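You operate a simulated robot arm through the tools that you are given. There is no shell and no other tool. Be economical: measure what you need, move in short steps, check, and stop when the job is done.

Carry out the task below with a simulated robot arm. There is one attempt and no reset: what you move stays moved.

TASK
Spin-test the red table's black-sealed bearing, put it in the tray the display names and switch the tester off.
Fine: Switch it on, seat the bearing on the turntable, press RUN.
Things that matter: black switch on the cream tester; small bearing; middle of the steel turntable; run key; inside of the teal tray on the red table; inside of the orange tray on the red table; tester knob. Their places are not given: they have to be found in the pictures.

It is judged by the outcome, as a careful person would: the job done as asked, and still so three seconds after it is handed in. It fails if anything else is knocked over, pushed out of place, dropped, spilled or broken.

THE ROBOT
A 6-joint arm with a two-finger parallel gripper, fixed in place. Base frame: the origin is at the foot of the arm, x ahead of it, y to its left, z up; the work surface is at about z = 0. Lengths are in mm, angles in degrees, forces in N, time in s.
With the tool pointing down near the work surface it reaches from about 180 to 460 mm from the base axis. Its first joint turns from -70.0 to 70.0 degrees. Payload 1.9 kg.
Tool frame: the origin (TCP) lies between the finger pads and is the grasp point; the fingertips stand 23 mm ahead of it; z points along the fingers, y is the line along which they close. The gripper opens to 94 mm. The fingers are 38 mm wide and 10 mm thick; the gripper's body (54 by 96 mm) begins 39 mm behind the TCP.
Orientation is told as [roll, pitch, yaw] about the base's x, y, z axes, in that order, counted from this pose: with the fingers straight down and closing along the base's y, the tool's x points along the base's -x, its y along +y and its z along -z.

THE INTERFACE
- The arm moves only by the tool step_arm. Its argument "targets" is a list of rows, each an object (a shift or turn left out is 0, a gripper value left out holds the last) with "slide": the shift along the tool's x, y, z in mm, a list of three; "turn": the turn, a rotation vector about the tool's x, y, z in degrees, a list of three. In form: [{"slide": [tx, ty, tz], "turn": [ax, ay, az]}, ...]. A call has 1 to 8 rows; each row is the pose to reach, as a shift and turn from the pose commanded when the call began, along the tool's axes at that moment. "gripper" is the finger opening in mm, from 0 to 94, set as the call begins (left out, the last holds). A row lasts 0.2 s, in which the tool goes at most 50 mm and 8.6 degrees; a call with a longer step from one row to the next is refused whole, and so is a gripper value outside its range. A pose out of reach is approached as far as the arm can. The call stops where the force on the tool passes 40 N (or 10 N more than at its start, if that is more) or the arm is blocked; 0.2 s more then pass. The fingers move at their own pace (about 108 mm/s each) and stop on an object; they squeeze with about 26 N. The grip force told is the motor's: it shows also when the fingers shut on nothing. Time passes only in rows, and 0.2 s behind the last, so rows that repeat a pose let the fingers close. It gives the time, the measured TCP pose, the force on the tool (base axes), the opening and the grip force at its end, in the units of the frame above (readings bear some noise).
- Cameras (640 x 400 px; columns grow to the right, rows downward): "scene" is fixed at [48, 293.8, 438.4]; the picture's right is [-0.89, -0.46, 0.00], its down [-0.17, 0.33, -0.93] and it looks along [0.43, -0.82, -0.37] (base axes); focal length 282 px, centre (320, 200). "wrist" rides on the gripper at [-39, 0, -44] in the tool frame; the picture's right is [0.00, -1.00, 0.00], its down [0.97, 0.00, -0.24] and it looks along [0.24, 0.00, 0.97] (tool axes); focal length 218 px, centre (320, 200).
- capture(camera): a new picture of that camera. No time passes.
- point_at(camera, pixels): for up to 12 pixels [column, row] of the newest picture of that camera ("zoom" is the newest enlarged one), the place [x, y, z] in the base frame of the surface seen there, good to about 2 mm, but the place of the scene camera against the robot may be out by one fixed shift of up to 12 mm in any direction. No time passes.
- enlarge(camera, box): a new picture of the part [left, top, right, bottom] of that camera's present view, enlarged. No time passes.
- sign_off(): hands the job in; it is judged then, once.

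Work in short steps. Measure before you move; look again where a grasp or a placing could have gone wrong, and mend it. You have 80 turns and 38 pictures in all, those below and enlarged ones among them. Open the gripper and draw the arm clear of the work before you hand the job in, unless the task says otherwise; then end with one line.

The tools are called after "Request:" by a JSON object that holds its "op" and its "data". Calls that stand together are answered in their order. step_arm: Moves the arm, as the interface text tells. Its arguments: {"type":"object","properties":{"targets":{"type":"array"},"gripper":{"type":"number"}},"required":["targets"]} The other tools are called the same way: capture (camera) takes a picture; point_at (camera, pixels) gives the place of the surface under pixels of a picture; enlarge (camera, box) takes an enlarged picture of a part of a camera's view; sign_off () hands the job in.

At the start:

```text
clock: 0.0
eef_pos: [237.4, -138.8, 384.0]
tool_rot: [-0.1, -0.1, -0.1]
force: [0.9, 0.7, -0.4]
gripper_width: 94.1
gripper_force: 0.0
```

scene: 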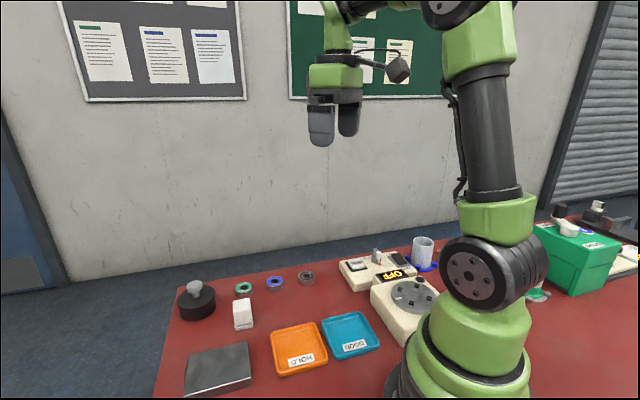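
wrist: 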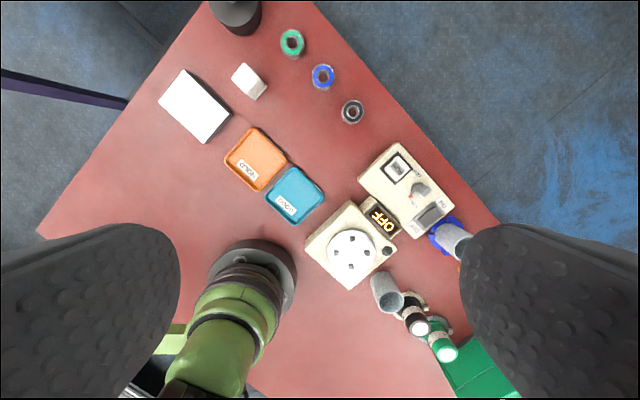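

The wrist view shows bearings at (292,42), (322,77), (352,110), and the tester at around (350,250) and (407,190). I enlarge these and measure.

Request:
{"op": "enlarge", "data": {"camera": "wrist", "box": [290, 130, 480, 300]}}

Request:
{"op": "enlarge", "data": {"camera": "wrist", "box": [220, 20, 400, 230]}}

Request:
{"op": "point_at", "data": {"camera": "wrist", "pixels": [[352, 110], [343, 112], [352, 252], [388, 251], [398, 168], [420, 190], [432, 214], [255, 160], [296, 196], [380, 218], [322, 77], [330, 150]]}}

```text
2.35 times, centred on (385, 215) of wrist
```

zoom: 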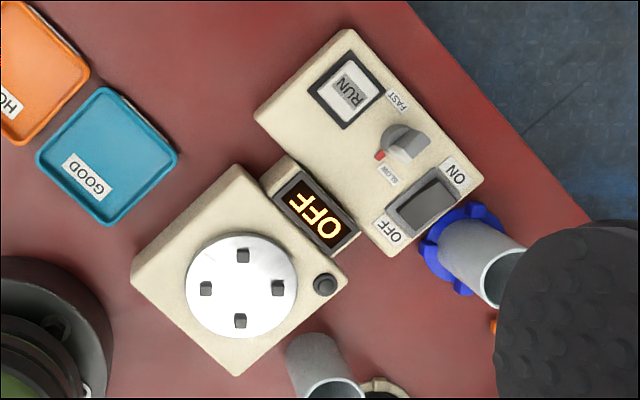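

```text
1.90 times, centred on (310, 125) of wrist
```

zoom: 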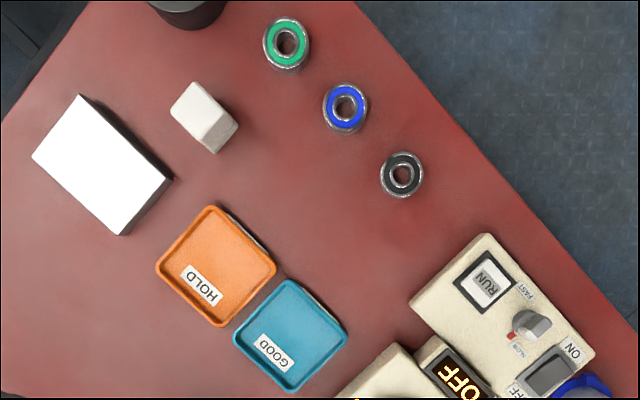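

```text
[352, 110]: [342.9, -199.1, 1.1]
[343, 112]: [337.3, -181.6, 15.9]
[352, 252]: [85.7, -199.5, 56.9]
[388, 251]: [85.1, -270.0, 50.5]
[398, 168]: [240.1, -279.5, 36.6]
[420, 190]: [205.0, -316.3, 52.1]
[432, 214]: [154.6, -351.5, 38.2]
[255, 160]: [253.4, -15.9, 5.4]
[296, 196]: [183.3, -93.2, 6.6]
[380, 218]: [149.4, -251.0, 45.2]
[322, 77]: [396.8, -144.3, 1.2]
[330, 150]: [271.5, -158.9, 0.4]
```

The display says OFF, and the switch has ON at its right-upper end. I move nearer over the tester for precise measurement.

Request:
{"op": "step_arm", "data": {"targets": [{"slide": [12, -33, 33]}, {"slide": [24, -66, 66]}, {"slide": [36, -99, 99]}, {"slide": [47, -131, 134]}, {"slide": [47, -131, 134]}]}}

Request:
{"op": "capture", "data": {"camera": "wrist"}}

```text
clock: 1.2
eef_pos: [192.8, -271.4, 249.5]
tool_rot: [0.1, -0.2, 0.0]
force: [-0.1, -0.5, 0.4]
gripper_width: 94.0
gripper_force: 0.1
```

```text
33 pictures are left
```

wrist: 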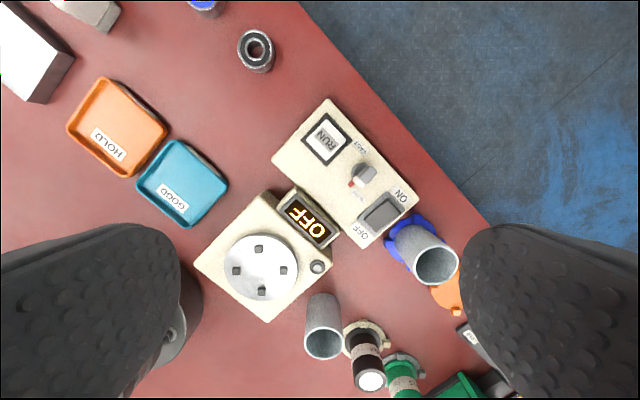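

Now I measure switch, RUN key, knob, turntable pegs, obstacles.

Request:
{"op": "enlarge", "data": {"camera": "wrist", "box": [180, 90, 480, 310]}}

Request:
{"op": "point_at", "data": {"camera": "wrist", "pixels": [[325, 139], [393, 205], [372, 222], [382, 213], [364, 174], [261, 267], [258, 249], [284, 270], [262, 290], [237, 270], [436, 264], [322, 342]]}}

Request:
{"op": "point_at", "data": {"camera": "wrist", "pixels": [[255, 32], [255, 68], [256, 47], [240, 48], [272, 47], [117, 130], [180, 190], [318, 267], [370, 382], [310, 220], [396, 232], [150, 160]]}}

```text
1.82 times, centred on (330, 200) of wrist
```

zoom: 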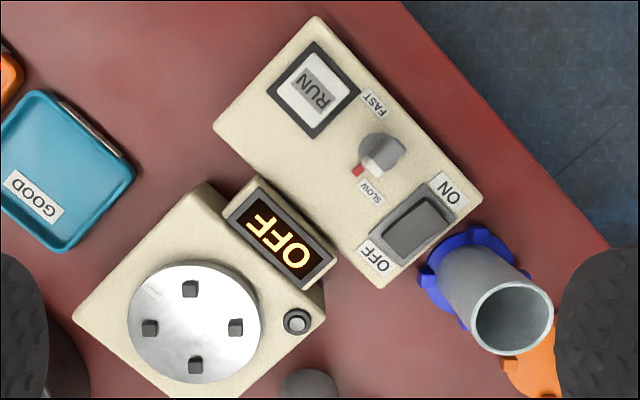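

```text
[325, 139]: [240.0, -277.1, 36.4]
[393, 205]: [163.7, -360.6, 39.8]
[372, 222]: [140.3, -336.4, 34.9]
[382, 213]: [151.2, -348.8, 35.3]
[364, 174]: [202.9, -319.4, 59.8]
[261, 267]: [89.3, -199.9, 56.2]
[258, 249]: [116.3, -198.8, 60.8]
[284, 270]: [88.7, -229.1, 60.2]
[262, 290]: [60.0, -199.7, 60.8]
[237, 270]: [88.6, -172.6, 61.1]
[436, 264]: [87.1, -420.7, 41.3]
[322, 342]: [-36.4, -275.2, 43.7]
```

```text
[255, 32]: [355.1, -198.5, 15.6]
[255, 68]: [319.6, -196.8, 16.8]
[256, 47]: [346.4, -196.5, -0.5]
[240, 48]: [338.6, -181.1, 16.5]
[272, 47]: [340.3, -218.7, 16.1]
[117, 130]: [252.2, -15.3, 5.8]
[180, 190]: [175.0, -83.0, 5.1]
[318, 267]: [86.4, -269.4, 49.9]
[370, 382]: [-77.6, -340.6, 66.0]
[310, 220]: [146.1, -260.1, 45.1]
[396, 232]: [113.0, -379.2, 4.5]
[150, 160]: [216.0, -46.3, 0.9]
```

Measure switch frame heights, tube rim, and RUN key surroundings on the zoom.

Request:
{"op": "point_at", "data": {"camera": "zoom", "pixels": [[475, 312], [550, 315], [512, 285], [432, 195], [455, 224], [425, 213], [444, 213], [400, 258], [390, 240], [317, 92], [340, 92], [352, 93]]}}

Request:
{"op": "enlarge", "data": {"camera": "wrist", "box": [340, 150, 430, 250]}}

```text
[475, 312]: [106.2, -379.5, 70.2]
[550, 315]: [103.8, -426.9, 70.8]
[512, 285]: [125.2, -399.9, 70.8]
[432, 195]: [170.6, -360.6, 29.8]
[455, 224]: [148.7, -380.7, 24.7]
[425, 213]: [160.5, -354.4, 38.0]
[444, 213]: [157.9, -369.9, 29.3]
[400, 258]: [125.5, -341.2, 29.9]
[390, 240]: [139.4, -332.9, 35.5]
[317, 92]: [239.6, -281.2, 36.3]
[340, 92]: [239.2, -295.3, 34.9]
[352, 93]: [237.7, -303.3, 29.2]
```

```text
4.00 times, centred on (385, 200) of wrist
```

zoom: 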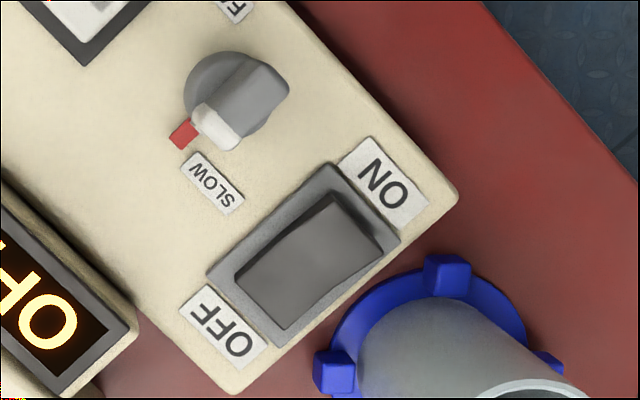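

Request:
{"op": "point_at", "data": {"camera": "zoom", "pixels": [[331, 197], [381, 243], [333, 206], [370, 241], [345, 230], [310, 258], [270, 298], [245, 280], [285, 322], [320, 180], [392, 240], [229, 100]]}}

```text
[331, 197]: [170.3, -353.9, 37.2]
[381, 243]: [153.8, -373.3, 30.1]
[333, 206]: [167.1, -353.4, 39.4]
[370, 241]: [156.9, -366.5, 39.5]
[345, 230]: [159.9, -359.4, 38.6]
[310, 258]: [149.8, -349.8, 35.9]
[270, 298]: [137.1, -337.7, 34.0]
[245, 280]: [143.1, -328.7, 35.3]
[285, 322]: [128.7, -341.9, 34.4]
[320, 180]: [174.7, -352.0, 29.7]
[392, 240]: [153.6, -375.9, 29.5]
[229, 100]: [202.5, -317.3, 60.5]
```

Rocker ON end is at about (162,-360,39.5), axis direction (0.72,-0.69). I close the fingers, yaw 46°, and go above it.

Request:
{"op": "step_arm", "data": {"targets": [{"slide": [5.5, -14.7, 25], "turn": [0, 0, -7.7]}, {"slide": [11, -29.3, 50], "turn": [0, 0, -15.4]}, {"slide": [16.5, -44, 75], "turn": [0, 0, -23]}, {"slide": [22, -58.6, 100], "turn": [0, 0, -30.7]}, {"slide": [28, -73.3, 125], "turn": [0, 0, -38.4]}, {"slide": [33.5, -88, 150], "turn": [0, 0, -46]}, {"slide": [33.5, -88, 160], "turn": [0, 0, -46]}, {"slide": [33.5, -88, 160], "turn": [0, 0, -46]}], "gripper": 0}}

Request:
{"op": "capture", "data": {"camera": "wrist"}}

```text
clock: 3.0
eef_pos: [158.1, -358.9, 88.1]
tool_rot: [-0.1, -0.1, 46.0]
force: [0.7, -0.7, -0.6]
gripper_width: 0.0
gripper_force: 26.2
```

```text
30 pictures are left
```

wrist: 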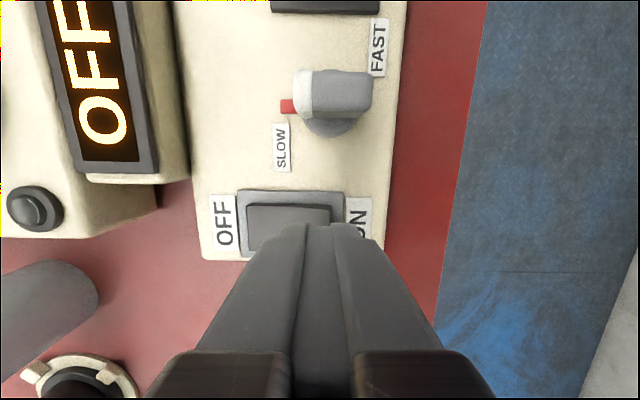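

Fingers are aligned over the ON end. Press down.

Request:
{"op": "step_arm", "data": {"targets": [{"slide": [0, 0, 12]}, {"slide": [0, 0, 22]}, {"slide": [0, 0, 26]}, {"slide": [0, 0, 29]}, {"slide": [0, 0, 31]}]}}

Request:
{"op": "capture", "data": {"camera": "wrist"}}

```text
clock: 4.2
eef_pos: [158.5, -357.2, 59.5]
tool_rot: [0.0, -0.1, 45.9]
force: [-2.9, 9.3, 22.7]
gripper_width: 0.0
gripper_force: 26.0
```

```text
29 pictures are left
```

wrist: 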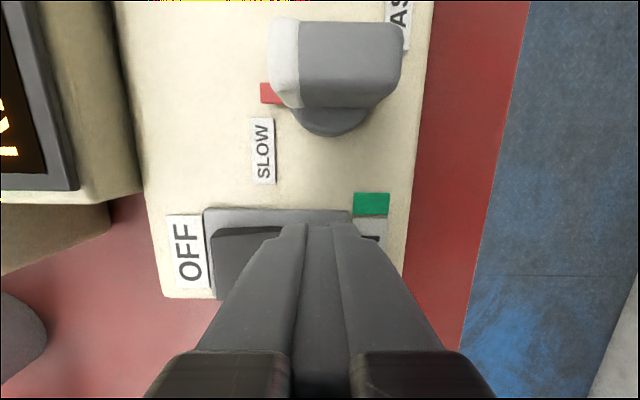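

A green lamp has shown at the switch, so it looks on. Raise and check the display.

Request:
{"op": "step_arm", "data": {"targets": [{"slide": [0, 0, -30]}, {"slide": [-20, 0, -75]}, {"slide": [-20, 0, -110]}, {"slide": [-20, 0, -110]}]}}

Request:
{"op": "capture", "data": {"camera": "wrist"}}

```text
clock: 5.2
eef_pos: [171.8, -341.5, 166.7]
tool_rot: [0.0, -0.1, 46.0]
force: [-0.2, 0.3, -0.9]
gripper_width: 0.1
gripper_force: 26.3
```

```text
28 pictures are left
```

wrist: 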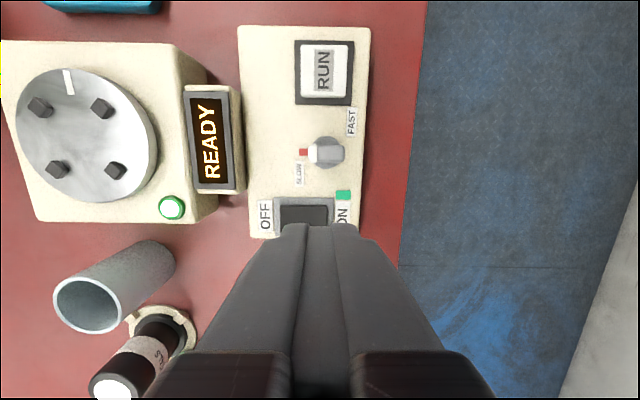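

Display reads READY. Next, go above the black bearing at about (338,-199) with the gripper open.

Request:
{"op": "step_arm", "data": {"targets": [{"slide": [-43, -4, 0]}, {"slide": [-86, -8, 0]}, {"slide": [-130, -12, 10]}, {"slide": [-174, -16, 25]}, {"slide": [-217.5, -20.7, 45]}, {"slide": [-217.5, -20.7, 45]}], "gripper": 75}}

Request:
{"op": "capture", "data": {"camera": "wrist"}}

```text
clock: 6.6
eef_pos: [336.6, -202.2, 124.8]
tool_rot: [0.0, -0.2, 46.0]
force: [-0.9, 0.2, -0.2]
gripper_width: 74.9
gripper_force: 0.1
```

```text
27 pictures are left
```

wrist: 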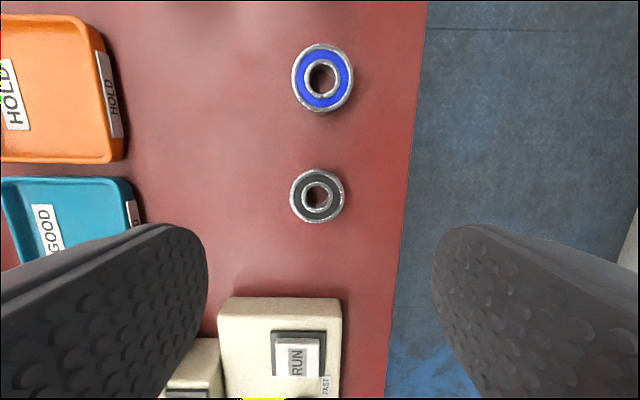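

Request:
{"op": "point_at", "data": {"camera": "wrist", "pixels": [[317, 171], [317, 222], [292, 196], [342, 196], [299, 179], [335, 213], [335, 179], [299, 213]]}}

```text
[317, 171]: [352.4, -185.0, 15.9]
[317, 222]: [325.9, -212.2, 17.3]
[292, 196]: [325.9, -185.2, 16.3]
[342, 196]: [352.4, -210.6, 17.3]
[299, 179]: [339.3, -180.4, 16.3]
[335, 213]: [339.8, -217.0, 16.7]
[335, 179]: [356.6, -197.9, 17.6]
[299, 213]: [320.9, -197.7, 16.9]
```

Bearing centre (339,-198), top z≈16.5, OD≈38. Descend with tips to z≈8.

Request:
{"op": "step_arm", "data": {"targets": [{"slide": [-4.5, 0.9, 40]}, {"slide": [-4.5, 0.9, 75]}, {"slide": [-4.5, 0.9, 94]}, {"slide": [-4.5, 0.9, 94]}]}}

Request:
{"op": "step_arm", "data": {"targets": [{"slide": [0, 0, 0]}, {"slide": [0, 0, 0]}, {"slide": [0, 0, 0]}], "gripper": 25}}

Request:
{"op": "capture", "data": {"camera": "wrist"}}

```text
clock: 7.6
eef_pos: [340.1, -196.9, 29.0]
tool_rot: [-0.2, -0.1, 46.0]
force: [-0.4, 0.0, 0.3]
gripper_width: 75.2
gripper_force: 0.2
```

```text
clock: 8.4
eef_pos: [340.7, -196.3, 28.6]
tool_rot: [0.0, -0.1, 46.0]
force: [0.2, 0.1, 0.6]
gripper_width: 38.3
gripper_force: 26.2
```

```text
26 pictures are left
```

wrist: 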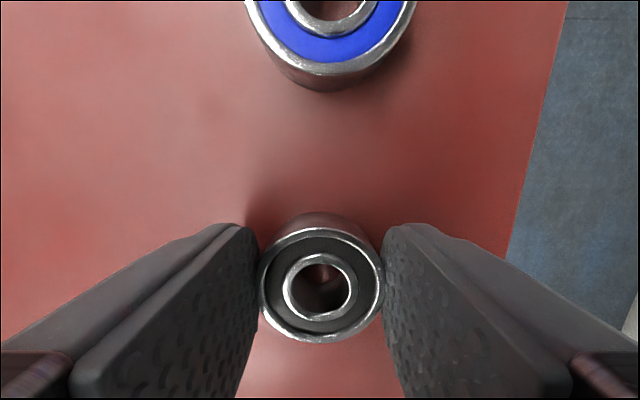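

Gripped (38.3 mm), but tips are only ~5.6 mm above its foot; pegs are ~5 mm tall. I regrip 3.5 mm higher for clearance.

Request:
{"op": "step_arm", "data": {"targets": [{"slide": [0, 0, 0]}, {"slide": [0, 0, -3.5]}, {"slide": [0, 0, -3.5]}], "gripper": 52}}

Request:
{"op": "step_arm", "data": {"targets": [{"slide": [0, 0, 0]}, {"slide": [0, 0, 0]}, {"slide": [0, 0, 0]}], "gripper": 25}}

Request:
{"op": "step_arm", "data": {"targets": [{"slide": [0, 0, -30]}, {"slide": [0, 0, -70]}, {"slide": [0, 0, -110]}, {"slide": [0, 0, -110]}]}}

Request:
{"op": "capture", "data": {"camera": "wrist"}}

```text
clock: 9.2
eef_pos: [340.5, -197.5, 33.3]
tool_rot: [0.0, 0.0, 46.0]
force: [-0.1, -0.5, -0.3]
gripper_width: 52.3
gripper_force: 0.1
```

```text
clock: 10.0
eef_pos: [341.5, -197.1, 34.0]
tool_rot: [-0.1, -0.1, 46.0]
force: [0.0, -0.7, 1.7]
gripper_width: 38.7
gripper_force: 26.3
```

```text
clock: 11.0
eef_pos: [338.9, -198.4, 143.3]
tool_rot: [0.1, -0.1, 46.0]
force: [0.1, -0.3, -0.5]
gripper_width: 25.0
gripper_force: 0.1
```

```text
25 pictures are left
```

wrist: 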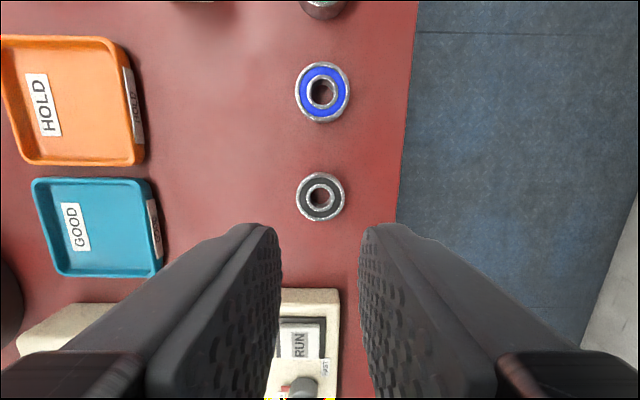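

The bearing slipped out (still upright at its place). I regrip at the lower level.

Request:
{"op": "step_arm", "data": {"targets": [{"slide": [0, 0, 40]}, {"slide": [0, 0, 80]}, {"slide": [0, 0, 105]}, {"slide": [0, 0, 113.5]}, {"slide": [0, 0, 113.5]}], "gripper": 70}}

Request:
{"op": "step_arm", "data": {"targets": [{"slide": [0, 0, 0]}, {"slide": [0, 0, 0]}, {"slide": [0, 0, 0]}], "gripper": 20}}

Request:
{"op": "step_arm", "data": {"targets": [{"slide": [0, 0, -5]}, {"slide": [0, 0, -10]}, {"slide": [0, 0, -15]}, {"slide": [0, 0, -15]}]}}

```text
clock: 12.2
eef_pos: [338.1, -198.3, 30.9]
tool_rot: [0.0, -0.1, 46.0]
force: [-0.3, -0.9, -0.8]
gripper_width: 69.8
gripper_force: 0.0
```

```text
clock: 13.0
eef_pos: [339.7, -199.3, 30.9]
tool_rot: [0.0, -0.1, 46.0]
force: [-0.2, -0.6, 0.1]
gripper_width: 38.6
gripper_force: 26.5
```

```text
clock: 14.0
eef_pos: [340.9, -196.8, 45.5]
tool_rot: [0.0, -0.2, 46.0]
force: [1.5, -1.1, -1.1]
gripper_width: 38.5
gripper_force: 26.1
```

Held at 38.5 mm. Lift further and check.

Request:
{"op": "step_arm", "data": {"targets": [{"slide": [0, 0, -25]}, {"slide": [0, 0, -50]}, {"slide": [0, 0, -75]}, {"slide": [0, 0, -100]}, {"slide": [0, 0, -100]}]}}

Request:
{"op": "capture", "data": {"camera": "wrist"}}

```text
clock: 15.2
eef_pos: [341.1, -197.2, 145.2]
tool_rot: [0.1, -0.1, 46.0]
force: [-0.3, -0.1, -1.4]
gripper_width: 38.5
gripper_force: 26.3
```

```text
24 pictures are left
```

wrist: 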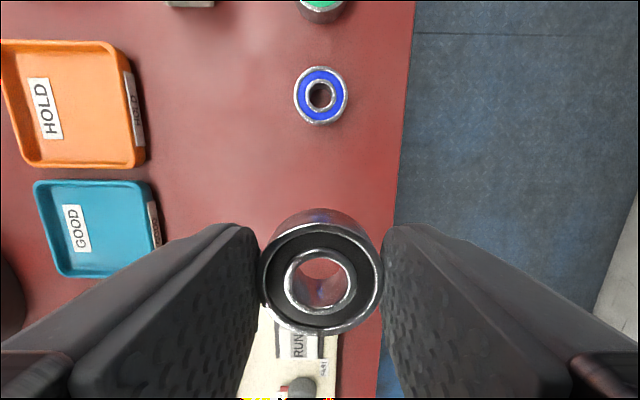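

Held level. Move at height to above the turntable centre (88.4,-200.3).

Request:
{"op": "point_at", "data": {"camera": "wrist", "pixels": [[320, 243], [320, 326], [270, 285], [371, 285]]}}

Request:
{"op": "step_arm", "data": {"targets": [{"slide": [29.5, 29.9, 0]}, {"slide": [58.9, 59.7, 0]}, {"slide": [88.3, 89.6, 0]}, {"slide": [117.8, 119.5, 0]}, {"slide": [147.2, 149.3, 0]}, {"slide": [176.7, 179.2, 0]}, {"slide": [176.7, 179.2, 0]}, {"slide": [176.7, 179.2, 0]}]}}

Request:
{"op": "capture", "data": {"camera": "wrist"}}

```text
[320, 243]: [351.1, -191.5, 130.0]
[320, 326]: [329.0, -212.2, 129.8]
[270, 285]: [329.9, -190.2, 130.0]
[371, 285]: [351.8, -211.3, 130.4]
```

```text
clock: 17.0
eef_pos: [88.2, -201.2, 145.6]
tool_rot: [-0.1, -0.2, 46.0]
force: [-0.7, -0.3, -1.3]
gripper_width: 38.4
gripper_force: 26.3
```

```text
23 pictures are left
```

wrist: 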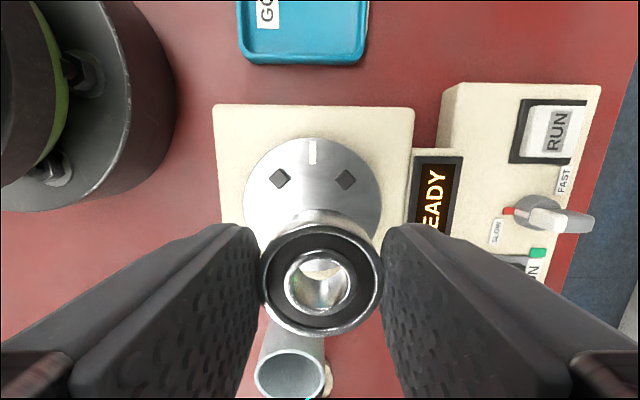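

Bearing's offset in grip is ~+2.5 mm tool x. Measure the visible pegs, turntable edge, and bearing here.

Request:
{"op": "point_at", "data": {"camera": "wrist", "pixels": [[281, 178], [345, 180], [320, 243], [320, 326], [270, 285], [371, 285], [247, 200], [379, 198], [313, 190], [318, 139], [375, 225]]}}

```text
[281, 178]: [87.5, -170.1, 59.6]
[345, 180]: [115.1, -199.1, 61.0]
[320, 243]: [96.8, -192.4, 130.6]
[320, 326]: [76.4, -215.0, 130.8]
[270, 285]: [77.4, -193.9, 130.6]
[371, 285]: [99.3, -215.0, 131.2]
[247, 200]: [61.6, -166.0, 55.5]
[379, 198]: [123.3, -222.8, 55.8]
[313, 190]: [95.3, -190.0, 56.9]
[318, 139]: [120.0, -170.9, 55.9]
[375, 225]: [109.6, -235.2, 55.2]
```

Disc centre is about (−3.4, +3.3) in tool x,y from the bearing. Correct and lower to a hover.

Request:
{"op": "step_arm", "data": {"targets": [{"slide": [-3.4, 3.3, 10]}, {"slide": [-3.4, 3.3, 30]}, {"slide": [-3.4, 3.3, 45]}, {"slide": [-3.4, 3.3, 45]}, {"slide": [-3.4, 3.3, 45]}]}}

Request:
{"op": "capture", "data": {"camera": "wrist"}}

Request:
{"op": "enlarge", "data": {"camera": "scene", "box": [340, 220, 480, 350]}}

```text
clock: 18.2
eef_pos: [91.4, -196.0, 99.9]
tool_rot: [-0.1, -0.1, 46.1]
force: [-0.2, -1.7, -0.9]
gripper_width: 38.5
gripper_force: 26.3
```

```text
22 pictures are left
```

wrist: 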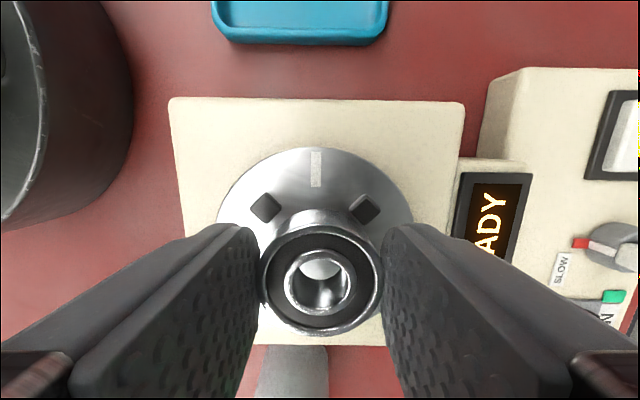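

```text
3.08 times, centred on (410, 285) of scene
```

zoom: 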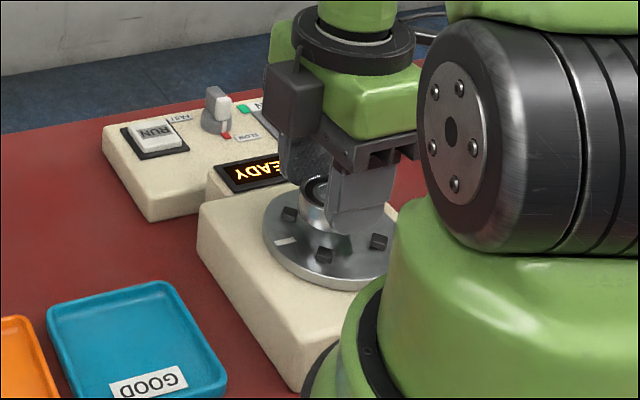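

Check offsets by point_at now.

Request:
{"op": "point_at", "data": {"camera": "wrist", "pixels": [[266, 207], [365, 209], [320, 241], [320, 328], [268, 285], [373, 285], [217, 215], [413, 215], [315, 149], [240, 185], [390, 185]]}}

Request:
{"op": "point_at", "data": {"camera": "zoom", "pixels": [[290, 214], [325, 255], [378, 241], [306, 195], [325, 222], [270, 225], [330, 285]]}}

```text
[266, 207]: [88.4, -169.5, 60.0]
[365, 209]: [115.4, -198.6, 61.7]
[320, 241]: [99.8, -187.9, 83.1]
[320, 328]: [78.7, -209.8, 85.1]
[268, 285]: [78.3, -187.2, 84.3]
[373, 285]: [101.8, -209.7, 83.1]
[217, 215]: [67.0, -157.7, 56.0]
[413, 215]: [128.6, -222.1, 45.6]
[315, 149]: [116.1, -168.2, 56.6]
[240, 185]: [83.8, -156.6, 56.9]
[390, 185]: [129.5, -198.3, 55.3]
```

```text
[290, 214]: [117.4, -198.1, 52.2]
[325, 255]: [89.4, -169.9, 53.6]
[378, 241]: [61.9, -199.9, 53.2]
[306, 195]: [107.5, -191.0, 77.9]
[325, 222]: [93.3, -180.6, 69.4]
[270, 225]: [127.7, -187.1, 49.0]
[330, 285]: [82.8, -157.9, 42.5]
```

Small fix (+1, +2.1) then lower 11 mm, watching force.

Request:
{"op": "step_arm", "data": {"targets": [{"slide": [1, 2.1, 0]}, {"slide": [1, 2.1, 4]}, {"slide": [1, 2.1, 8]}, {"slide": [1, 2.1, 10]}, {"slide": [1, 2.1, 11]}, {"slide": [1, 2.1, 11]}]}}

Request:
{"op": "capture", "data": {"camera": "wrist"}}

Request:
{"op": "enlarge", "data": {"camera": "scene", "box": [380, 260, 450, 320]}}

```text
clock: 19.6
eef_pos: [87.7, -195.1, 88.2]
tool_rot: [0.1, -0.1, 46.0]
force: [0.2, 0.1, -1.3]
gripper_width: 38.4
gripper_force: 25.8
```

```text
20 pictures are left
```

wrist: 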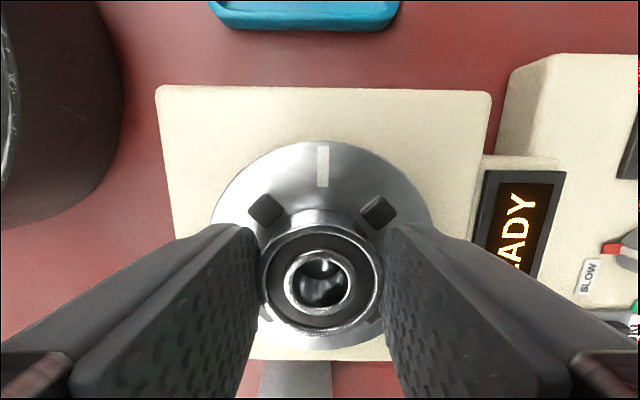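

```text
6.67 times, centred on (415, 290) of scene
```

zoom: 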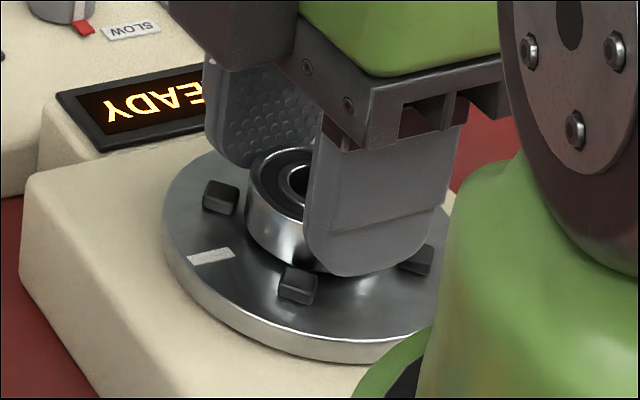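

Well-centred, no contact yet. Lower in small steps until contact.

Request:
{"op": "step_arm", "data": {"targets": [{"slide": [0, 0, 0.5]}, {"slide": [0, 0, 1]}, {"slide": [0, 0, 1]}]}}

```text
clock: 20.4
eef_pos: [87.1, -195.0, 87.3]
tool_rot: [-0.1, -0.1, 46.0]
force: [0.0, -0.2, -1.1]
gripper_width: 38.5
gripper_force: 25.9
```

Request:
{"op": "step_arm", "data": {"targets": [{"slide": [0, 0, 0.5]}, {"slide": [0, 0, 1]}, {"slide": [0, 0, 1]}]}}

Request:
{"op": "capture", "data": {"camera": "wrist"}}

Request:
{"op": "point_at", "data": {"camera": "wrist", "pixels": [[320, 236], [320, 328], [268, 285], [373, 285], [255, 172], [385, 172]]}}

```text
clock: 21.2
eef_pos: [87.4, -194.4, 86.1]
tool_rot: [0.0, -0.1, 45.9]
force: [0.5, -0.2, -1.3]
gripper_width: 38.3
gripper_force: 26.0
```

```text
18 pictures are left
```

wrist: 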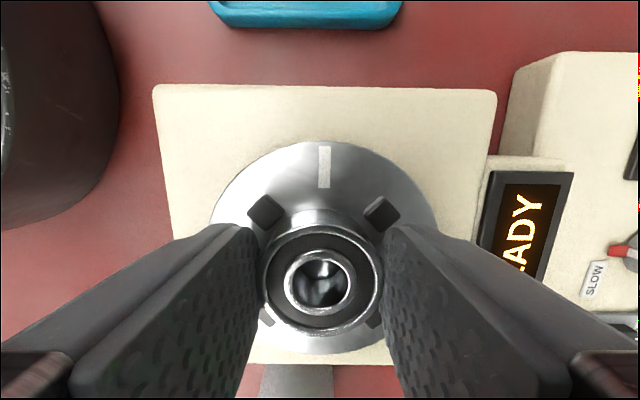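

```text
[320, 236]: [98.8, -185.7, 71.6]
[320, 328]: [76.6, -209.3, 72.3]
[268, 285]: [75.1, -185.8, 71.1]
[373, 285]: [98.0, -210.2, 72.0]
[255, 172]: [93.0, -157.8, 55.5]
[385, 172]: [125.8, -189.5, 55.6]
```

Bearing top at ~72, disc at ~55.6: essentially seated. Release gently and rise.

Request:
{"op": "step_arm", "data": {"targets": [{"slide": [0, 0, 0]}, {"slide": [0, 0, 0]}], "gripper": 54}}

Request:
{"op": "step_arm", "data": {"targets": [{"slide": [0, 0, -20]}, {"slide": [0, 0, -60]}, {"slide": [0, 0, -90]}, {"slide": [0, 0, -90]}]}}

Request:
{"op": "capture", "data": {"camera": "wrist"}}

```text
clock: 21.8
eef_pos: [86.4, -194.5, 85.9]
tool_rot: [0.0, -0.1, 46.0]
force: [0.6, 0.1, 0.2]
gripper_width: 54.0
gripper_force: 0.0
```

```text
clock: 22.8
eef_pos: [85.8, -195.1, 177.5]
tool_rot: [-0.1, -0.1, 46.0]
force: [-0.1, 0.2, 0.1]
gripper_width: 54.2
gripper_force: 0.1
```

```text
17 pictures are left
```

wrist: 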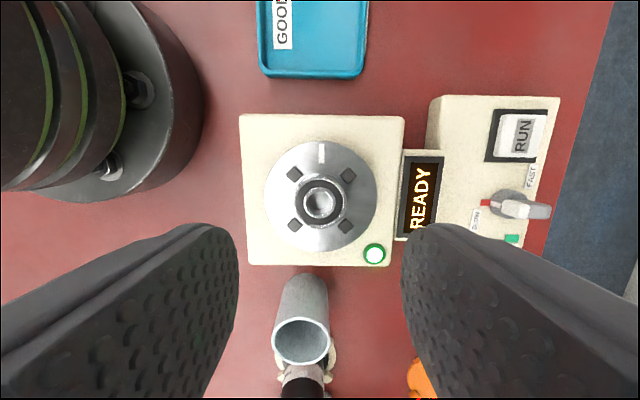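

Bearing sits centred between the pegs. Now I close the fingers and go above the RUN key (240,-278).

Request:
{"op": "point_at", "data": {"camera": "wrist", "pixels": [[520, 134], [501, 115], [540, 116], [536, 153], [500, 153], [494, 140], [492, 156], [545, 130], [519, 158]]}}

Request:
{"op": "step_arm", "data": {"targets": [{"slide": [-9.3, -33.7, 0]}, {"slide": [-18.6, -67.4, 0]}, {"slide": [-28, -101, 10]}, {"slide": [-37.3, -134.7, 30]}, {"slide": [-46.6, -168.4, 60]}, {"slide": [-46.6, -168.4, 85]}, {"slide": [-46.6, -168.4, 85]}], "gripper": 0}}

Request:
{"op": "capture", "data": {"camera": "wrist"}}

```text
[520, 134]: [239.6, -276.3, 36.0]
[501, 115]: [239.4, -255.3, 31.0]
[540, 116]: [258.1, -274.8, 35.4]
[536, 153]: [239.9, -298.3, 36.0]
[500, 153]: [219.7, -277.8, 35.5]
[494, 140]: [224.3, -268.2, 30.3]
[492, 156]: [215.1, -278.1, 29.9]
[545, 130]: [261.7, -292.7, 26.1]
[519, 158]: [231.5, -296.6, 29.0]
```

```text
clock: 24.4
eef_pos: [241.1, -278.8, 91.8]
tool_rot: [0.0, 0.0, 46.1]
force: [0.6, -0.6, -0.2]
gripper_width: 0.0
gripper_force: 26.5
```

```text
16 pictures are left
```

wrist: 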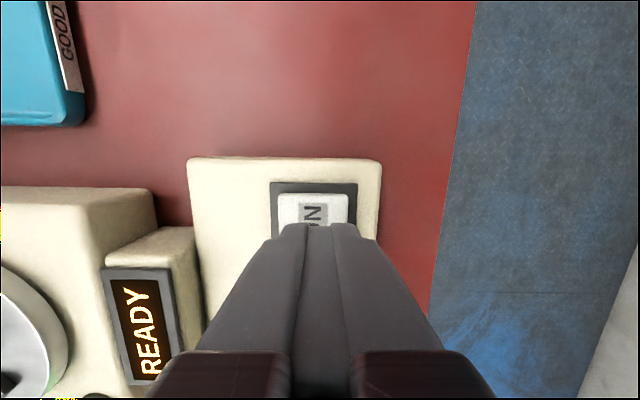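

Aligned over RUN. Press down gently.

Request:
{"op": "step_arm", "data": {"targets": [{"slide": [0, 0, 15]}, {"slide": [0, 0, 28]}, {"slide": [0, 0, 32]}, {"slide": [0, 0, 34]}, {"slide": [0, 0, 36]}, {"slide": [0, 0, 37]}]}}

Request:
{"op": "capture", "data": {"camera": "wrist"}}

```text
clock: 25.8
eef_pos: [240.6, -279.6, 53.1]
tool_rot: [-0.1, -0.2, 45.9]
force: [-1.4, 1.0, 4.2]
gripper_width: 0.0
gripper_force: 26.0
```

```text
15 pictures are left
```

wrist: 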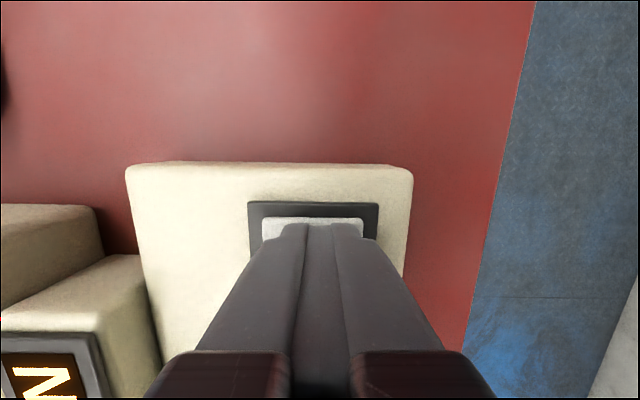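

The display has changed (an "N"). Raise and look.

Request:
{"op": "step_arm", "data": {"targets": [{"slide": [0, 0, -30]}, {"slide": [0, 0, -70]}, {"slide": [0, 0, -110]}, {"slide": [0, 0, -130]}, {"slide": [0, 0, -130]}, {"slide": [0, 0, -130]}]}}

Request:
{"op": "enlarge", "data": {"camera": "scene", "box": [330, 230, 450, 320]}}

```text
clock: 27.2
eef_pos: [241.9, -277.9, 184.7]
tool_rot: [0.0, -0.2, 46.0]
force: [1.0, 0.0, -0.3]
gripper_width: 0.2
gripper_force: 25.9
```

```text
4.44 times, centred on (390, 275) of scene
```

zoom: 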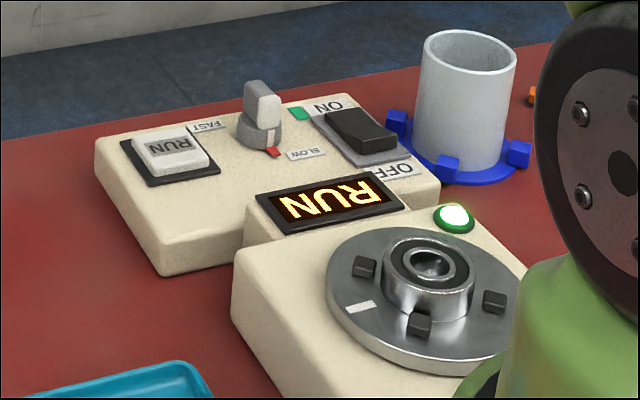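

It's running. I return above the turntable at height (no contact) and wait for the result.

Request:
{"op": "step_arm", "data": {"targets": [{"slide": [9.3, 33.7, 0]}, {"slide": [18.6, 67.4, 0]}, {"slide": [28, 101, 0]}, {"slide": [37.3, 134.7, 0]}, {"slide": [46.6, 168.4, 0]}, {"slide": [46.6, 168.4, 0]}, {"slide": [46.6, 168.4, 0]}, {"slide": [46.6, 168.4, 0]}], "gripper": 60}}

Request:
{"op": "step_arm", "data": {"targets": [{"slide": [0, 0, 0]}, {"slide": [0, 0, 0]}, {"slide": [0, 0, 0]}, {"slide": [0, 0, 0]}, {"slide": [0, 0, 0]}, {"slide": [0, 0, 0]}, {"slide": [0, 0, 0]}, {"slide": [0, 0, 0]}]}}

Request:
{"op": "capture", "data": {"camera": "wrist"}}

```text
clock: 29.0
eef_pos: [86.9, -194.1, 183.2]
tool_rot: [0.1, -0.1, 46.0]
force: [0.5, -0.3, -0.1]
gripper_width: 60.0
gripper_force: 0.1
```

```text
clock: 30.8
eef_pos: [88.3, -194.7, 182.8]
tool_rot: [0.1, -0.1, 46.0]
force: [0.9, 0.0, -0.5]
gripper_width: 60.1
gripper_force: 0.1
```

```text
13 pictures are left
```

wrist: 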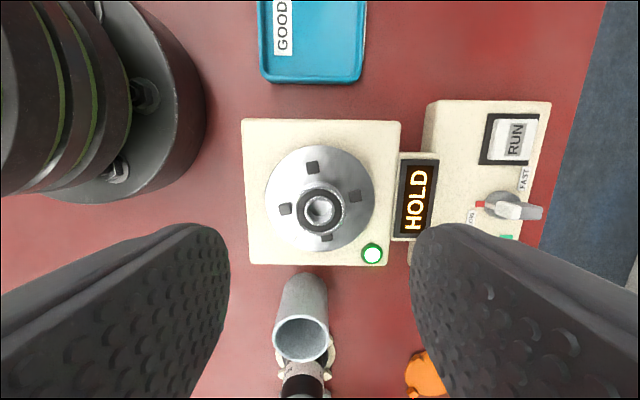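

Display says HOLD. Check once more that it has stopped and is stable.

Request:
{"op": "step_arm", "data": {"targets": [{"slide": [0, 0, 0]}, {"slide": [0, 0, 0]}, {"slide": [0, 0, 0]}, {"slide": [0, 0, 0]}]}}

Request:
{"op": "enlarge", "data": {"camera": "wrist", "box": [230, 100, 450, 280]}}

Request:
{"op": "point_at", "data": {"camera": "zoom", "pixels": [[240, 249], [10, 10]]}}

```text
clock: 31.8
eef_pos: [88.5, -194.7, 183.2]
tool_rot: [0.0, -0.1, 46.0]
force: [0.8, 0.2, -1.0]
gripper_width: 59.9
gripper_force: 0.0
```

```text
2.22 times, centred on (340, 190) of wrist
```

zoom: 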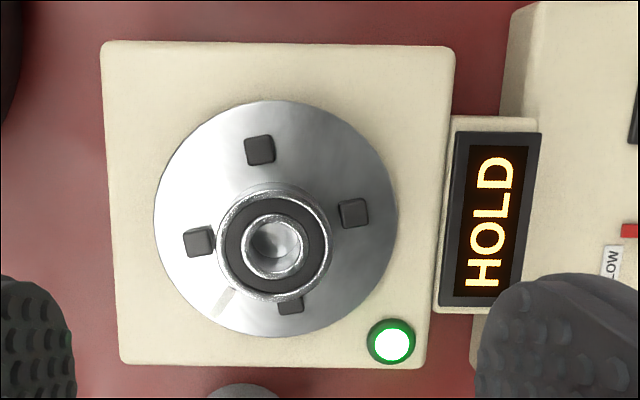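

```text
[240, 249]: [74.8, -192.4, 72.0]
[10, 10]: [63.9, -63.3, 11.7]
```

Stopped, result HOLD → orange tray. Measure bearing rim and pegs.

Request:
{"op": "point_at", "data": {"camera": "zoom", "pixels": [[221, 247], [324, 247], [273, 196], [273, 297], [236, 212], [309, 282], [260, 150], [354, 212], [199, 241], [292, 304]]}}

```text
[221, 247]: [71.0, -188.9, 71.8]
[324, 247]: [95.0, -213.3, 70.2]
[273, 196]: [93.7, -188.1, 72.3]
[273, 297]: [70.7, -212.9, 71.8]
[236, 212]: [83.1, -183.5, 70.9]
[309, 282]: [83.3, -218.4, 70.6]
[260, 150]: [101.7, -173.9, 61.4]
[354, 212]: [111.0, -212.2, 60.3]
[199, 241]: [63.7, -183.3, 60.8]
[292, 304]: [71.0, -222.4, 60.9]
```

Bearing sits at (82.8,-200.8), i.e. tool x +7.8 from TCP. Descend to TCP z≈86.5 (tips ~2 mm above pegs).

Request:
{"op": "step_arm", "data": {"targets": [{"slide": [7.8, 0, 40]}, {"slide": [7.8, 0, 75]}, {"slide": [7.8, 0, 90]}, {"slide": [7.8, 0, 96.5]}, {"slide": [7.8, 0, 96.5]}, {"slide": [7.8, 0, 96.5]}]}}

Request:
{"op": "capture", "data": {"camera": "wrist"}}

Request:
{"op": "point_at", "data": {"camera": "wrist", "pixels": [[320, 328], [270, 285], [371, 285], [320, 236]]}}

```text
clock: 33.2
eef_pos: [81.9, -199.2, 87.5]
tool_rot: [0.0, -0.1, 46.1]
force: [-0.4, -0.1, 0.4]
gripper_width: 60.0
gripper_force: 0.0
```

```text
11 pictures are left
```

wrist: 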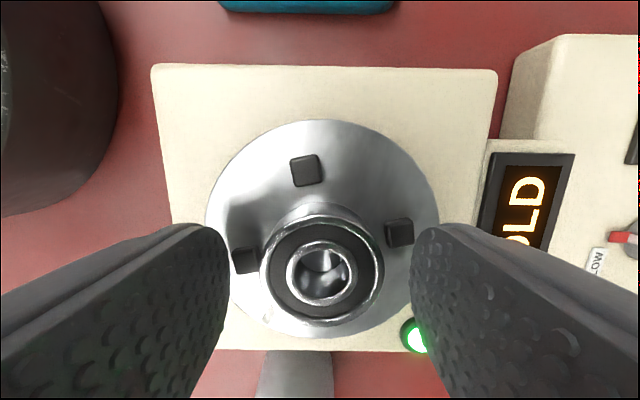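

```text
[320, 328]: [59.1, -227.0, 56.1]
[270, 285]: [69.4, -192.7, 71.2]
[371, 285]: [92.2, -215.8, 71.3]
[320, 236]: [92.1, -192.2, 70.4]
```

Well aligned. Lower 0.8 mm for grip depth, then close.

Request:
{"op": "step_arm", "data": {"targets": [{"slide": [0, 0, 0.8]}, {"slide": [0, 0, 0.8]}]}}

Request:
{"op": "step_arm", "data": {"targets": [{"slide": [0, 0, 0]}, {"slide": [0, 0, 0]}, {"slide": [0, 0, 0]}], "gripper": 20}}

Request:
{"op": "step_arm", "data": {"targets": [{"slide": [0, 0, -5]}, {"slide": [0, 0, -10]}, {"slide": [0, 0, -15]}, {"slide": [0, 0, -15]}]}}

```text
clock: 33.8
eef_pos: [82.8, -199.4, 87.3]
tool_rot: [0.0, 0.0, 45.9]
force: [-0.2, 0.2, -0.3]
gripper_width: 60.2
gripper_force: 0.0
```

```text
clock: 34.6
eef_pos: [81.9, -199.6, 87.7]
tool_rot: [0.1, 0.0, 46.0]
force: [0.0, 0.6, 0.3]
gripper_width: 38.9
gripper_force: 25.5
```

```text
clock: 35.6
eef_pos: [81.6, -200.2, 102.8]
tool_rot: [0.0, -0.1, 46.0]
force: [0.0, 0.4, -0.7]
gripper_width: 38.8
gripper_force: 25.9
```

Held at 38.8 mm. Lift and carry towards the orange tray (253,-16).

Request:
{"op": "step_arm", "data": {"targets": [{"slide": [0, 0, -25]}, {"slide": [0, 0, -50]}, {"slide": [-42, 1, -50]}, {"slide": [-84, 2, -50]}, {"slide": [-126, 3, -50]}, {"slide": [-168, 3, -50]}, {"slide": [-205, 4, -50]}, {"slide": [-205, 4, -50]}]}}

Request:
{"op": "capture", "data": {"camera": "wrist"}}

```text
clock: 37.4
eef_pos: [221.1, -51.1, 150.7]
tool_rot: [0.0, -0.1, 46.0]
force: [-0.1, -0.3, -1.1]
gripper_width: 38.6
gripper_force: 26.1
```

```text
10 pictures are left
```

wrist: 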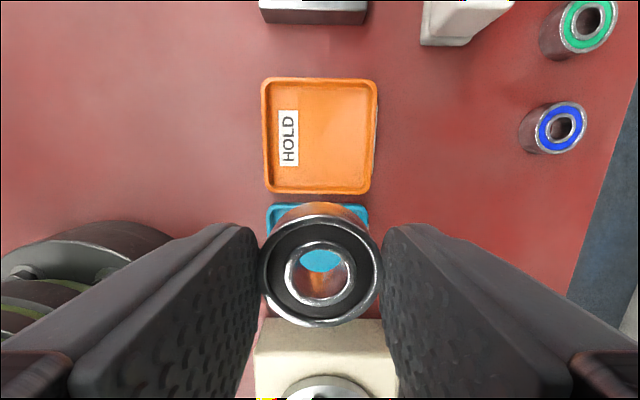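

Measure tray corners, rim, floor and the held bearing.

Request:
{"op": "point_at", "data": {"camera": "wrist", "pixels": [[265, 80], [375, 82], [372, 191], [268, 190], [320, 135], [320, 79], [320, 191], [264, 135], [376, 135], [320, 228], [320, 324], [320, 90]]}}

```text
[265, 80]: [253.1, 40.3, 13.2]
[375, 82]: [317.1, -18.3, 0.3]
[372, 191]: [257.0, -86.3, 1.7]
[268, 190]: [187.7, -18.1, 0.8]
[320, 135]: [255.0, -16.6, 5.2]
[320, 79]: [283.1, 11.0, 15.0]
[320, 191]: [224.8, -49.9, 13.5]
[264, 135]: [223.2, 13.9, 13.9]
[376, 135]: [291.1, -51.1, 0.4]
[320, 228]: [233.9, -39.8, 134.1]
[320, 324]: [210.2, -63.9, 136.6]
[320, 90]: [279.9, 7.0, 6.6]
```

Tray centre (254,-19), floor 5, rim 14. Move over and lower to ~3 mm above the floor.

Request:
{"op": "step_arm", "data": {"targets": [{"slide": [-45.6, 0, 0]}, {"slide": [-45.6, 0, 35]}, {"slide": [-45.6, 0, 70]}, {"slide": [-45.6, 0, 95]}, {"slide": [-45.6, 0, 108]}, {"slide": [-45.6, 0, 110]}, {"slide": [-45.6, 0, 110]}]}}

Request:
{"op": "capture", "data": {"camera": "wrist"}}

Request:
{"op": "point_at", "data": {"camera": "wrist", "pixels": [[320, 228], [320, 324], [270, 275], [371, 275], [320, 180]]}}

```text
clock: 39.0
eef_pos: [253.9, -17.6, 41.8]
tool_rot: [0.0, -0.1, 46.0]
force: [0.2, 0.2, 0.0]
gripper_width: 38.7
gripper_force: 25.9
```

```text
9 pictures are left
```

wrist: 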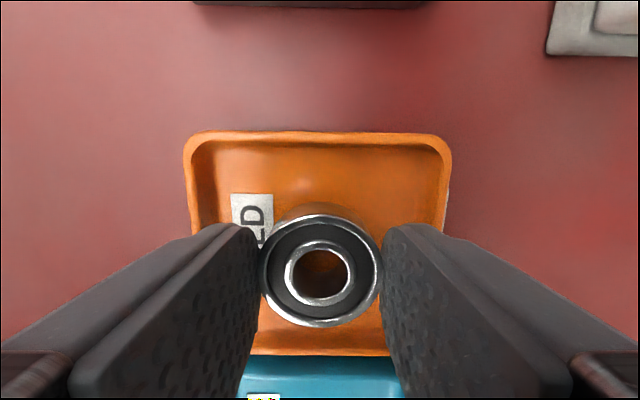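

```text
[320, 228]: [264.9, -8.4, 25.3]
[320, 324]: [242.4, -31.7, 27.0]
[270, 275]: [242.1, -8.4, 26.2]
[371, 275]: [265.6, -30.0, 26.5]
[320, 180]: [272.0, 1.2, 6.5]
```

Bearing foot at ~9.8, floor ~5.5: lower 4 mm more and release narrowly.

Request:
{"op": "step_arm", "data": {"targets": [{"slide": [0, 0, 2]}, {"slide": [0, 0, 3.2]}, {"slide": [0, 0, 4]}, {"slide": [0, 0, 4]}]}}

Request:
{"op": "step_arm", "data": {"targets": [{"slide": [0, 0, 0]}, {"slide": [0, 0, 0]}], "gripper": 47}}

Request:
{"op": "step_arm", "data": {"targets": [{"slide": [0, 0, -15]}, {"slide": [0, 0, -50]}, {"slide": [0, 0, -90]}, {"slide": [0, 0, -130]}, {"slide": [0, 0, -130]}]}}

Request:
{"op": "capture", "data": {"camera": "wrist"}}

```text
clock: 40.0
eef_pos: [252.4, -17.6, 39.9]
tool_rot: [0.0, 0.0, 46.0]
force: [0.0, -0.6, -0.5]
gripper_width: 38.8
gripper_force: 25.8
```

```text
clock: 40.6
eef_pos: [252.5, -17.1, 39.4]
tool_rot: [0.0, -0.1, 46.0]
force: [-1.2, -0.2, 0.9]
gripper_width: 47.2
gripper_force: 0.1
```

```text
clock: 41.8
eef_pos: [253.7, -17.3, 165.8]
tool_rot: [0.0, -0.2, 46.0]
force: [0.0, 0.0, 0.1]
gripper_width: 46.9
gripper_force: 0.0
```

```text
8 pictures are left
```

wrist: 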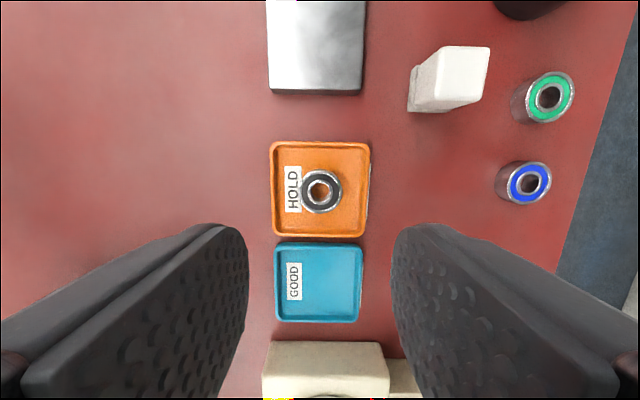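

Bearing is inside the orange HOLD tray. Now go to the OFF end of the switch (~(140.5,-341.5)) with fingers closed.

Request:
{"op": "step_arm", "data": {"targets": [{"slide": [39, -18, 0]}, {"slide": [78, -36, 0]}, {"slide": [117, -54, 0]}, {"slide": [156, -72, 0]}, {"slide": [195, -90, 0]}, {"slide": [234, -108, 0]}, {"slide": [273, -126, 0]}, {"slide": [311.6, -144, 0]}], "gripper": 0}}

Request:
{"op": "step_arm", "data": {"targets": [{"slide": [0, 0, 30]}, {"slide": [0, 0, 60]}, {"slide": [0, 0, 75]}, {"slide": [0, 0, 75]}]}}

Request:
{"op": "capture", "data": {"camera": "wrist"}}

```text
clock: 43.6
eef_pos: [141.8, -341.4, 166.2]
tool_rot: [0.1, -0.1, 46.1]
force: [0.6, -0.1, 0.1]
gripper_width: 0.0
gripper_force: 25.8
```

```text
clock: 44.6
eef_pos: [140.4, -341.9, 92.5]
tool_rot: [-0.2, 0.0, 46.0]
force: [-0.4, 0.7, -0.2]
gripper_width: 0.3
gripper_force: 25.5
```

```text
7 pictures are left
```

wrist: 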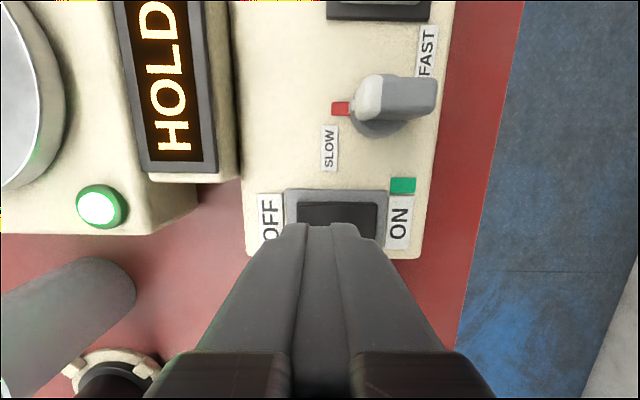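

Finger centre is ~9 mm from rocker centre; shift 4 mm towards OFF and press.

Request:
{"op": "step_arm", "data": {"targets": [{"slide": [0, 4, 10]}, {"slide": [0, 4, 24]}, {"slide": [0, 4, 29]}, {"slide": [0, 4, 32]}, {"slide": [0, 4, 34]}, {"slide": [0, 4, 35]}]}}

Request:
{"op": "step_arm", "data": {"targets": [{"slide": [0, 0, -30]}, {"slide": [0, 0, -70]}, {"slide": [-20, 0, -115]}, {"slide": [-20, 0, -115]}]}}

Request:
{"op": "capture", "data": {"camera": "wrist"}}

```text
clock: 46.0
eef_pos: [139.3, -338.3, 59.5]
tool_rot: [-0.1, -0.2, 45.9]
force: [-9.3, 10.7, 28.4]
gripper_width: 0.2
gripper_force: 26.2
```

```text
clock: 47.0
eef_pos: [151.3, -322.8, 174.1]
tool_rot: [0.0, -0.1, 46.1]
force: [-0.2, 0.2, -0.4]
gripper_width: 0.1
gripper_force: 25.9
```

```text
6 pictures are left
```

wrist: 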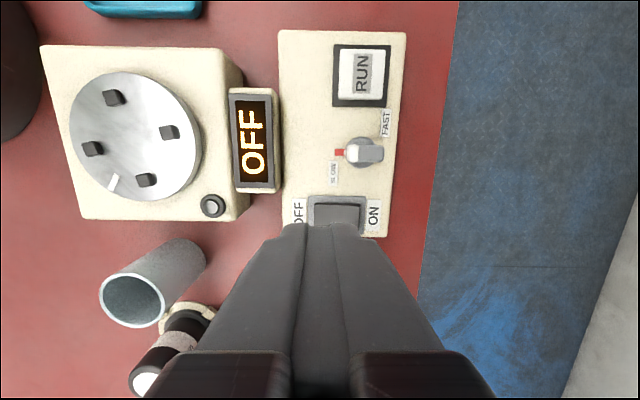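

Display shows OFF and the lamp is out. Open the gripper, draw the arm up and clear, and check the scene.

Request:
{"op": "step_arm", "data": {"targets": [{"slide": [-30, 15, -30]}, {"slide": [-60, 30, -60]}, {"slide": [-90, 45, -90]}, {"slide": [-120, 55, -120]}, {"slide": [-120, 55, -120]}], "gripper": 90}}

Request:
{"op": "capture", "data": {"camera": "scene"}}

```text
clock: 48.2
eef_pos: [195.1, -199.6, 295.4]
tool_rot: [0.1, -0.1, 46.0]
force: [0.2, 0.6, -0.2]
gripper_width: 90.0
gripper_force: 0.0
```

```text
5 pictures are left
```

scene: 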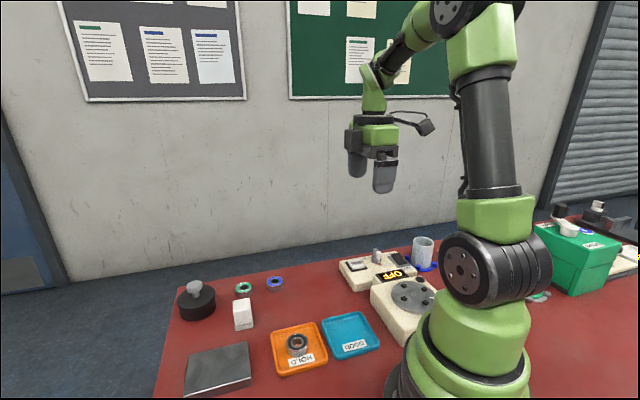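

Everything is in place: bearing in HOLD tray, tester OFF, arm clear.

Request:
{"op": "sign_off", "data": {}}

```text
The job is handed in.
```

The black-sealed bearing was spin-tested, the display read HOLD, so it is now in the orange HOLD tray, and the tester is switched off.
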